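You operate a simulated robot arm through the tools that you are given. There is no shell and no other tool. Be economical: measure what you need, move in short steps, check, and stop when the job is done.

Carry out the task below with a simulated robot arm. There is one attempt and no reset: what you move stays moved.

TASK
Put one of the steel buckles from the top of the white bench on the medium bearing there.
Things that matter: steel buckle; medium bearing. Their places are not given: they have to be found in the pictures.

It is judged by the outcome, as a careful person would: the job done as asked, and still so three seconds after it is handed in. It fails if anything else is knocked over, pushed out of place, dropped, spilled or broken.

THE ROBOT
A 7-joint arm with a two-finger parallel gripper, fixed in place. Base frame: the origin is at the foot of the arm, x ahead of it, y to its left, z up; the work surface is at about z = 0. Lengths are in m, angles in degrees, forces in N, time in s.
With the tool pointing down near the work surface it reaches from about 0.24 to 0.62 m from the base axis. Its first joint turns from -66.0 to 66.0 degrees. Payload 2.6 kg.
Tool frame: the origin (TCP) lies between the finger pads and is the grasp point; the fingertips stand 0.03 m ahead of it; z points along the fingers, y is the line along which they close. The gripper opens to 0.094 m. The fingers are 0.028 m wide and 0.01 m thick; the gripper's body (0.05 by 0.096 m) begins 0.055 m behind the TCP.
Orientation is told as [roll, pitch, yaw] about the base's x, y, z axes, in that order, counted from this pose: with the fingers straight down and closing along the base's y, the tool's x points along the base's -x, its y along +y and its z along -z.

THE INTERFACE
- The arm moves only by the tool jog_arm. Its argument "commands" is a list of rows, each a list of 2 entries, a list of its own where there are three numbers: the shift along the base's x, y, z in m, then the turn, a rotation vector about the base's x, y, z in degrees. In form: [[[x, y, z], [ax, ay, az]], ...]. A call has 1 to 20 rows; each row is the pose to reach, as a shift and turn from the pose commanded when the call began. "grip" is the finger opening in m, from 0 to 0.094, set as the call begins (left out, the last holds). A row lasts 0.2 s, in which the tool goes at most 0.05 m and 8.6 degrees; a call with a longer step from one row to the next is refused whole, and so is a gripper value outside its range. A pose out of reach is approached as far as the arm can. The call stops where the force on the tool passes 40 N (or 10 N more than at its start, if that is more) or the arm is blocked; 0.2 s more then pass. The fingers move at their own pace (about 0.072 m/s each) and stop on an object; they squeeze with about 23 N. The grip force told is the motor's: it shows also when the fingers shut on nothing. Time passes only in rows, and 0.2 s behind the last, so rows that repeat a pose let the fingers close. It gives the time, the measured TCP pose, the force on the tool (base axes), the opening and the grip force at its end, in the units of the frame above (readings bear some noise).
- Cameras (640 x 400 px; columns grow to the right, rows downward): "scene" is fixed at [0.0181, 0.4235, 0.5573]; the picture's right is [-0.90, -0.45, 0.00], its down [-0.28, 0.57, -0.77] and it looks along [0.34, -0.69, -0.63] (base axes); focal length 353 px, centre (320, 200). "wrist" rides on the gripper at [-0.037, 0, -0.058] in the tool frame; the picture's right is [0.00, -1.00, 0.00], its down [0.97, 0.00, -0.24] and it looks along [0.24, 0.00, 0.97] (tool axes); focal length 218 px, centre (320, 200).
- snapshot(camera): a new picture of that camera. No time passes.
- probe_pixels(camera, pixels): for up to 12 pixels [column, row] of the newest picture of that camera ("zoom" is the newest enlarged one), the place [x, y, z] in the base frame of the surface seen there, good to about 0.003 m. No time passes.
- close_up(camera, box): a new picture of the part [left, top, right, bottom] of that camera's present view, enlarged. No time passes.
- job_done(): hands the job in; it is judged then, once.

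Work in short steps. Measure before you move; look again where a grasp or a placing could have gone wrong, and mend it. You have 60 turns and 14 pictures in all, the two below and enlarged ones among them. Open the gripper and draw the arm clear of the work before you hand the job in, unless the task says otherwise; then end with one line.

The tools are called after "Request:" by a JSON object that holds its "op" and its "data". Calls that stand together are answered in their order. jog_arm: Moves the arm, as the interface text tells. Its arguments: {"type":"object","properties":{"commands":{"type":"array"},"grip":{"type":"number"}},"required":["commands"]} The other tools are called the same way: snapshot (camera) takes a picture; probe_pixels (camera, pixels) gives the place of the surface under pixels of a picture; close_up (camera, box) takes an enlarged picture of a part of a camera's view; job_done () hands the job in.

At the start:

```text
time_s: 0.0
ee_pos: [0.357, -0.021, 0.1987]
orientation: [0.0, 0.0, 0.0]
ft_force: [-0.2, -0.5, -0.4]
finger_gap: 0.0938
grasp_force: 0.0
```

scene: 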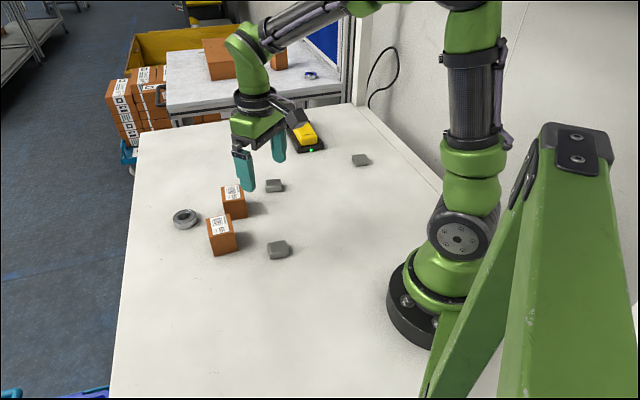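
wrist: 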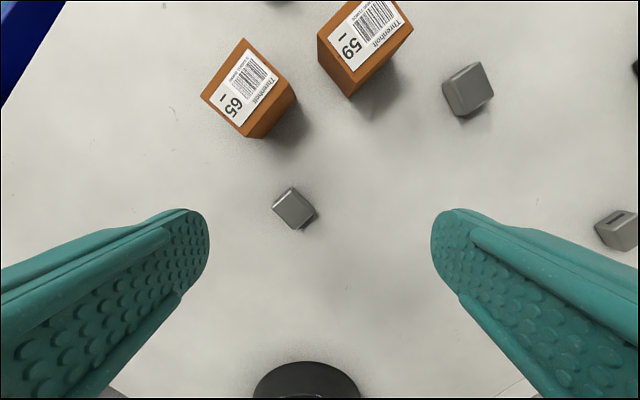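

The grey things at scene (275,186), (278,250), (360,160) and the ring at (186,218) need identifying, so I enlarge that area.

Request:
{"op": "close_up", "data": {"camera": "scene", "box": [160, 140, 320, 270]}}

Request:
{"op": "close_up", "data": {"camera": "scene", "box": [270, 90, 400, 180]}}

Request:
{"op": "probe_pixels", "data": {"camera": "scene", "pixels": [[275, 184], [278, 247], [360, 158], [185, 212], [175, 218], [186, 218], [197, 219], [184, 228], [230, 195], [220, 225], [310, 72], [305, 135]]}}

```text
3.08 times, centred on (240, 205) of scene
```

zoom: 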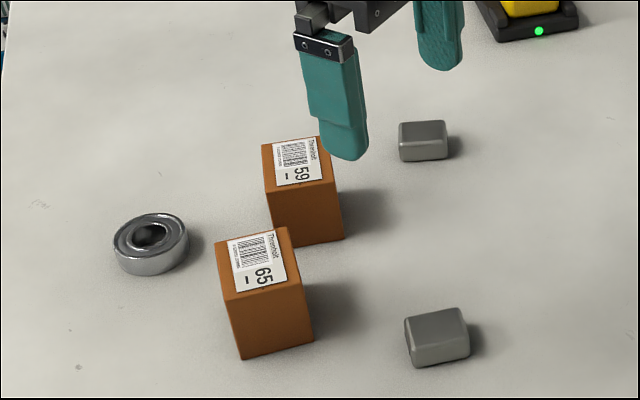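

```text
4.44 times, centred on (335, 135) of scene
```

zoom: 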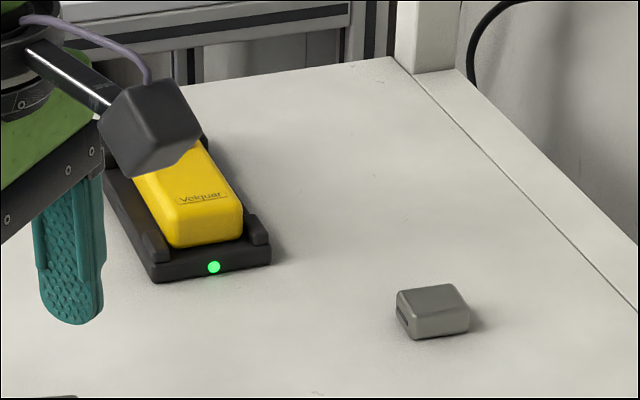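

```text
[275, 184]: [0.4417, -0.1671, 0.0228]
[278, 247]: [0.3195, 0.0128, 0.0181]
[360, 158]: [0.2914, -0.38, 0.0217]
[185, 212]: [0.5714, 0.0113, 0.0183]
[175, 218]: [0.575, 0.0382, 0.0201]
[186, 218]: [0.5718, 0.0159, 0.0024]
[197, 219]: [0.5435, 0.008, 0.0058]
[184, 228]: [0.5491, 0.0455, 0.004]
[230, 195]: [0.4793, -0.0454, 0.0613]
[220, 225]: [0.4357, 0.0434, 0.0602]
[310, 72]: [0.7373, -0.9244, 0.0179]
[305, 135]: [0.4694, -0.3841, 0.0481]
```

Only one bearing is on the bench, near (0.56, 0.03). One grey block clearly has a slot, so I compare the three blocks in wrist enlargements.

Request:
{"op": "close_up", "data": {"camera": "wrist", "box": [420, 40, 640, 260]}}

Request:
{"op": "close_up", "data": {"camera": "wrist", "box": [254, 180, 334, 240]}}

```text
1.82 times, centred on (530, 150) of wrist
```

zoom: 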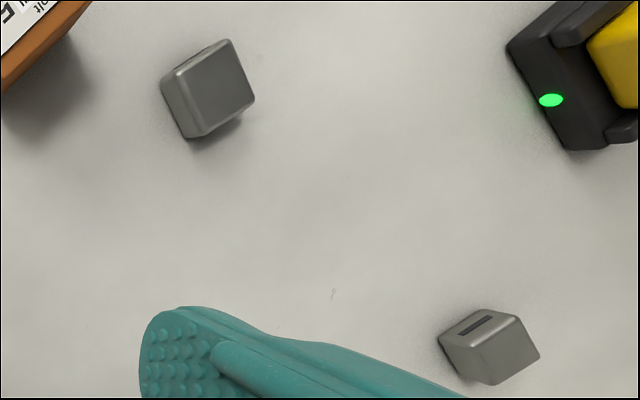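

```text
6.67 times, centred on (294, 210) of wrist
```

zoom: 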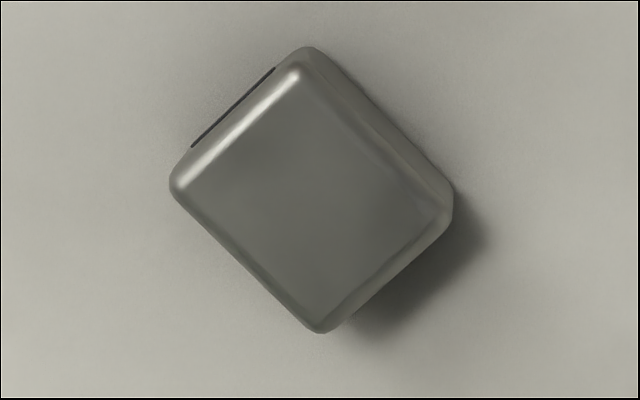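

All three have the slot, so they are all buckles. I take the nearest one (wrist 294,208) and measure its corners here.

Request:
{"op": "probe_pixels", "data": {"camera": "zoom", "pixels": [[305, 62], [187, 185], [322, 318], [436, 205], [315, 195], [240, 120], [250, 255], [385, 270], [375, 125], [560, 100]]}}

Request:
{"op": "probe_pixels", "data": {"camera": "scene", "pixels": [[173, 214], [178, 211], [192, 210], [199, 214], [176, 222], [190, 223], [185, 224], [181, 224], [196, 217]]}}

```text
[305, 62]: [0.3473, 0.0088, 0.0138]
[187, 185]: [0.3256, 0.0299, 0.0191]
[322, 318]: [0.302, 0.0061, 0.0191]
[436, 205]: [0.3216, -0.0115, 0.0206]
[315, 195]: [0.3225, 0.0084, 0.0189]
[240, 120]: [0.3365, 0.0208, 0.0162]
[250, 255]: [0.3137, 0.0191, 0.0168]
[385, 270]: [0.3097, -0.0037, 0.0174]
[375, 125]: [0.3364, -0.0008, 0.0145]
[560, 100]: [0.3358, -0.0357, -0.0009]
```

```text
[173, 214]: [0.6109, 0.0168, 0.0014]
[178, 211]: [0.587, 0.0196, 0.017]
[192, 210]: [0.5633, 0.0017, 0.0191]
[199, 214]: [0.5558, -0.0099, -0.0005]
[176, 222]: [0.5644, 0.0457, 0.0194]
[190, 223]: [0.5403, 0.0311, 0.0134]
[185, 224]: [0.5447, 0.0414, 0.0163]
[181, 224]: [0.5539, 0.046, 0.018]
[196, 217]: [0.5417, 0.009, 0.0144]
```

Buckle: centre about (0.324, 0.0085), top z 0.019, sides at ±45°; the fingers should close along (-1,1), so yaw +45. I go to a hover above it.

Request:
{"op": "jog_arm", "data": {"commands": [[[-0.006, 0.005, -0.018], [0, 0, 7.5]], [[-0.011, 0.01, -0.036], [0, 0, 15]], [[-0.017, 0.015, -0.054], [0, 0, 22.5]], [[-0.022, 0.02, -0.072], [0, 0, 30]], [[-0.028, 0.025, -0.09], [0, 0, 37.5]], [[-0.033, 0.0295, -0.11], [0, 0, 45]], [[-0.033, 0.0295, -0.11], [0, 0, 45]]], "grip": 0.07}}

Request:
{"op": "snapshot", "data": {"camera": "wrist"}}

```text
time_s: 1.6
ee_pos: [0.3224, 0.0088, 0.0882]
orientation: [0.0, 0.0, 45.2]
ft_force: [0.0, 0.3, -0.3]
finger_gap: 0.0702
grasp_force: 0.1
```

```text
7 pictures are left
```

wrist: 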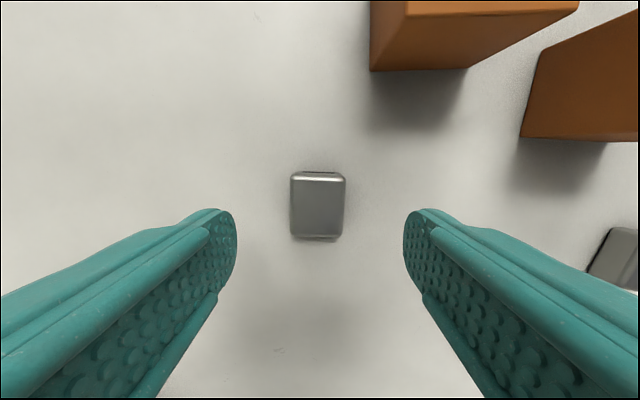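

The buckle (290–346, 172–240) is square to and centred between the fingers. I go straight down to z≈0.034, then close.

Request:
{"op": "jog_arm", "data": {"commands": [[[0.001, 0, -0.02], [0, 0, 0]], [[0.001, 0, -0.037], [0, 0, 0]], [[0.001, 0, -0.048], [0, 0, 0]], [[0.001, 0, -0.0545], [0, 0, 0]], [[0.001, 0, -0.0545], [0, 0, 0]]]}}

Request:
{"op": "jog_arm", "data": {"commands": [[[0, 0, 0], [0, 0, 0]], [[0, 0, 0], [0, 0, 0]], [[0, 0, 0], [0, 0, 0]], [[0, 0, 0], [0, 0, 0]]], "grip": 0.0}}

```text
time_s: 2.8
ee_pos: [0.325, 0.0078, 0.0331]
orientation: [0.0, 0.0, 45.0]
ft_force: [-0.6, -0.1, 0.3]
finger_gap: 0.0698
grasp_force: 0.2
```

```text
time_s: 3.8
ee_pos: [0.3233, 0.008, 0.0333]
orientation: [0.0, -0.1, 45.0]
ft_force: [0.2, -0.2, 0.2]
finger_gap: 0.0331
grasp_force: 23.2
```

Holding it at 0.033 m opening. I lift, then carry it high over the boxes to short of the bearing and look.

Request:
{"op": "jog_arm", "data": {"commands": [[[0, 0, 0.02], [0, 0, 0]], [[0, 0, 0.05], [0, 0, 0]], [[0, 0, 0.085], [0, 0, 0]], [[0, 0, 0.12], [0, 0, 0]], [[0.03, 0.001, 0.127], [0, 0, 0]], [[0.065, 0.003, 0.127], [0, 0, 0]], [[0.1, 0.005, 0.127], [0, 0, 0]], [[0.135, 0.007, 0.127], [0, 0, 0]], [[0.16, 0.01, 0.127], [0, 0, 0]], [[0.175, 0.012, 0.127], [0, 0, 0]], [[0.175, 0.012, 0.127], [0, 0, 0]]]}}

Request:
{"op": "snapshot", "data": {"camera": "wrist"}}

```text
time_s: 6.2
ee_pos: [0.4996, 0.0195, 0.161]
orientation: [0.0, -0.1, 45.1]
ft_force: [0.7, -0.3, -0.6]
finger_gap: 0.0331
grasp_force: 23.4
```

```text
6 pictures are left
```

wrist: 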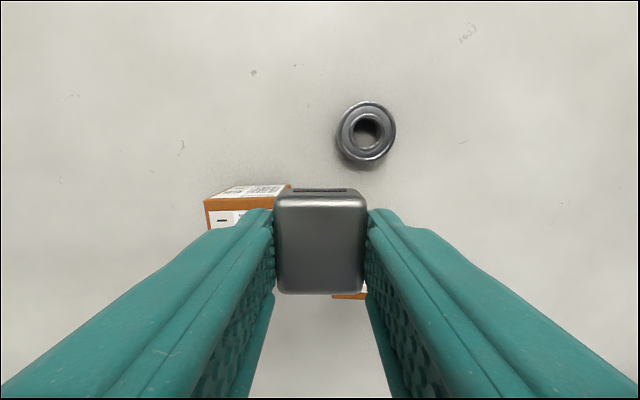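

The bearing's top ring is in clear view at about (368,132). I probe around its ring for centre and height.

Request:
{"op": "probe_pixels", "data": {"camera": "wrist", "pixels": [[347, 130], [389, 130], [368, 109], [368, 151], [353, 115], [383, 115], [353, 145], [383, 145], [368, 131], [320, 205], [320, 280]]}}

Request:
{"op": "close_up", "data": {"camera": "wrist", "box": [318, 90, 414, 170]}}

```text
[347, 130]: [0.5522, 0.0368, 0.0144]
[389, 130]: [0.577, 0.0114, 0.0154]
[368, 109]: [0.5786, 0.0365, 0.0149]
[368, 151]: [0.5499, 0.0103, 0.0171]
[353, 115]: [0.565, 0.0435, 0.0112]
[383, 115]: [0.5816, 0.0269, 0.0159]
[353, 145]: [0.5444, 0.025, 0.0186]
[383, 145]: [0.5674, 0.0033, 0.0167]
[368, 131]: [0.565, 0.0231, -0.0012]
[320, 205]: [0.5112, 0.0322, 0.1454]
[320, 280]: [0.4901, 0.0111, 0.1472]
```

```text
5.00 times, centred on (366, 130) of wrist
```

zoom: 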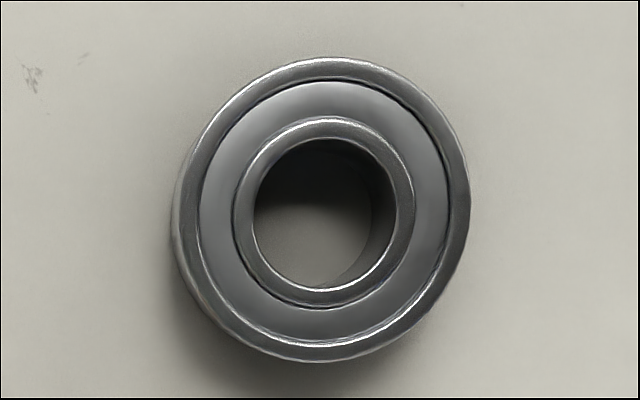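

Bearing centre about (0.5642, 0.0236), top z 0.016–0.019. I move over it, then down to a buckle underside of about z 0.022.

Request:
{"op": "jog_arm", "data": {"commands": [[[0.03, 0.0015, 0], [0, 0, 0]], [[0.055, 0.003, 0], [0, 0, 0]], [[0.0642, 0.003, 0], [0, 0, 0]], [[0.0642, 0.003, -0.03], [0, 0, 0]], [[0.0642, 0.003, -0.06], [0, 0, 0]], [[0.0642, 0.003, -0.085], [0, 0, 0]], [[0.0642, 0.003, -0.098], [0, 0, 0]], [[0.0642, 0.003, -0.105], [0, 0, 0]], [[0.0642, 0.003, -0.105], [0, 0, 0]]]}}

Request:
{"op": "close_up", "data": {"camera": "scene", "box": [140, 170, 236, 240]}}

```text
time_s: 8.2
ee_pos: [0.5624, 0.0236, 0.0546]
orientation: [0.1, 0.1, 45.0]
ft_force: [0.0, -0.3, -0.3]
finger_gap: 0.0334
grasp_force: 23.2
```

```text
5.71 times, centred on (188, 205) of scene
```

zoom: 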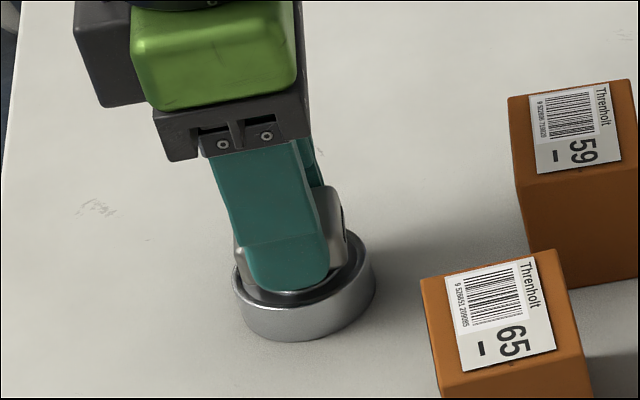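

It is over the bearing with no contact yet. I lower in millimetre steps, watching the force.

Request:
{"op": "jog_arm", "data": {"commands": [[[0.0005, 0, -0.001], [0, 0, 0]], [[0.0005, 0, -0.002], [0, 0, 0]], [[0.0005, 0, -0.002], [0, 0, 0]]]}}

Request:
{"op": "jog_arm", "data": {"commands": [[[0, 0, -0.0005], [0, 0, 0]], [[0, 0, -0.001], [0, 0, 0]]]}}

```text
time_s: 9.0
ee_pos: [0.5643, 0.0235, 0.0532]
orientation: [-0.1, -0.1, 45.1]
ft_force: [0.4, -0.3, -0.2]
finger_gap: 0.0329
grasp_force: 22.9
```

```text
time_s: 9.6
ee_pos: [0.5621, 0.024, 0.053]
orientation: [0.0, 0.0, 45.0]
ft_force: [-0.7, 0.6, -0.7]
finger_gap: 0.0331
grasp_force: 22.6
```

Request:
{"op": "jog_arm", "data": {"commands": [[[0, 0, -0.0005], [0, 0, 0]], [[0, 0, -0.001], [0, 0, 0]], [[0, 0, -0.001], [0, 0, 0]]]}}

```text
time_s: 10.4
ee_pos: [0.5627, 0.0232, 0.0525]
orientation: [0.0, 0.0, 44.9]
ft_force: [0.3, 0.4, 0.0]
finger_gap: 0.0331
grasp_force: 22.7
```

Still no contact force, so I continue down one millimetre at a time.

Request:
{"op": "jog_arm", "data": {"commands": [[[0, 0, -0.0005], [0, 0, 0]], [[0, 0, -0.001], [0, 0, 0]], [[0, 0, -0.001], [0, 0, 0]]]}}

```text
time_s: 11.2
ee_pos: [0.5633, 0.0227, 0.0524]
orientation: [0.0, 0.0, 45.0]
ft_force: [0.4, -0.2, 2.1]
finger_gap: 0.0328
grasp_force: 23.3
```

Force of 2.1 N up suggests first contact; I confirm with 0.5 mm more.

Request:
{"op": "jog_arm", "data": {"commands": [[[0, 0, -0.0005], [0, 0, 0]], [[0, 0, -0.0005], [0, 0, 0]]]}}

```text
time_s: 11.8
ee_pos: [0.5635, 0.0226, 0.0525]
orientation: [-0.1, -0.1, 45.0]
ft_force: [-0.6, 0.1, 7.4]
finger_gap: 0.033
grasp_force: 22.9
```

Contact is firm (7.4 N). I relieve it by 0.5 mm, open the fingers, and then rise straight up.

Request:
{"op": "jog_arm", "data": {"commands": [[[0, 0, 0.0005], [0, 0, 0]]]}}

Request:
{"op": "jog_arm", "data": {"commands": [[[0, 0, 0], [0, 0, 0]], [[0, 0, 0], [0, 0, 0]], [[0, 0, 0], [0, 0, 0]]], "grip": 0.06}}

Request:
{"op": "jog_arm", "data": {"commands": [[[0, 0, 0.01], [0, 0, 0]], [[0, 0, 0.03], [0, 0, 0]], [[0, 0, 0.06], [0, 0, 0]], [[0, 0, 0.1], [0, 0, 0]], [[-0.03, 0, 0.13], [0, 0, 0]], [[-0.07, 0, 0.13], [0, 0, 0]], [[-0.11, 0, 0.13], [0, 0, 0]], [[-0.15, 0, 0.13], [0, 0, 0]], [[-0.15, 0, 0.13], [0, 0, 0]]]}}

Request:
{"op": "close_up", "data": {"camera": "scene", "box": [140, 170, 236, 240]}}

Request:
{"op": "snapshot", "data": {"camera": "wrist"}}

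```text
time_s: 12.2
ee_pos: [0.5632, 0.0236, 0.0518]
orientation: [0.0, 0.0, 44.9]
ft_force: [1.0, 1.4, 5.9]
finger_gap: 0.0331
grasp_force: 22.6
```

```text
time_s: 13.0
ee_pos: [0.5626, 0.0233, 0.0517]
orientation: [0.0, -0.1, 45.0]
ft_force: [-0.3, 0.8, -0.4]
finger_gap: 0.0599
grasp_force: 0.1
```

```text
time_s: 15.0
ee_pos: [0.4142, 0.0236, 0.1814]
orientation: [0.0, 0.1, 45.0]
ft_force: [-0.6, -0.6, -0.5]
finger_gap: 0.0599
grasp_force: 0.2
```

```text
5.71 times, centred on (188, 205) of scene
```

zoom: 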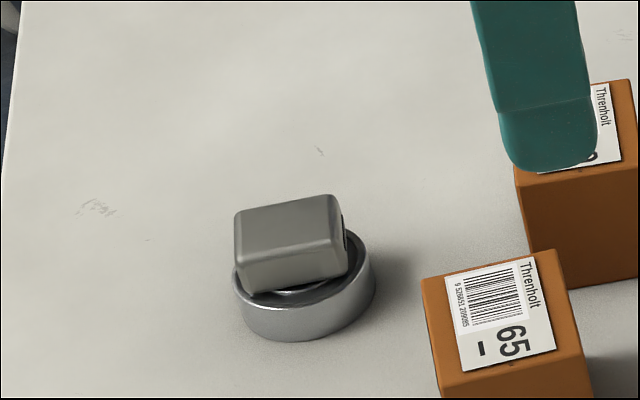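

```text
2 pictures are left
```

wrist: 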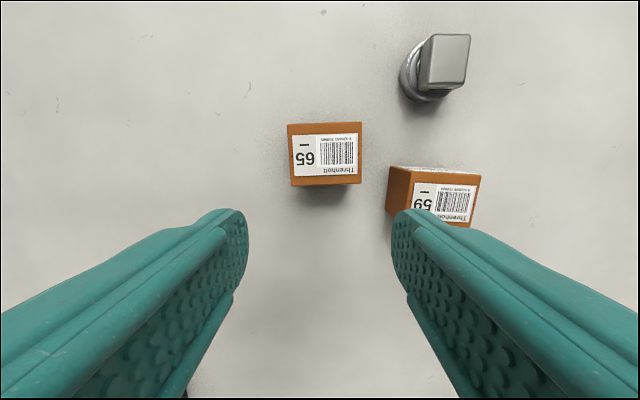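

The buckle rests on the bearing. I probe its top for level and centring.

Request:
{"op": "probe_pixels", "data": {"camera": "wrist", "pixels": [[438, 40], [466, 40], [432, 77], [462, 77], [448, 58]]}}

```text
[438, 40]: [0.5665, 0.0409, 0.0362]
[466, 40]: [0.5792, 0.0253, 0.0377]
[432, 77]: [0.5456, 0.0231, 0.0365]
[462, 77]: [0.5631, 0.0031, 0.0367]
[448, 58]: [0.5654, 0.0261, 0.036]
```

The buckle top is level at z≈0.037 and centred at about (0.564, 0.023), right over the bearing. The gripper is open and clear, so I hand in.

Request:
{"op": "job_done", "data": {}}

```text
The job is handed in.
```

One steel buckle now rests level and centred on the bearing, the only one on the white bench; nothing else was touched, and the gripper is open and clear.
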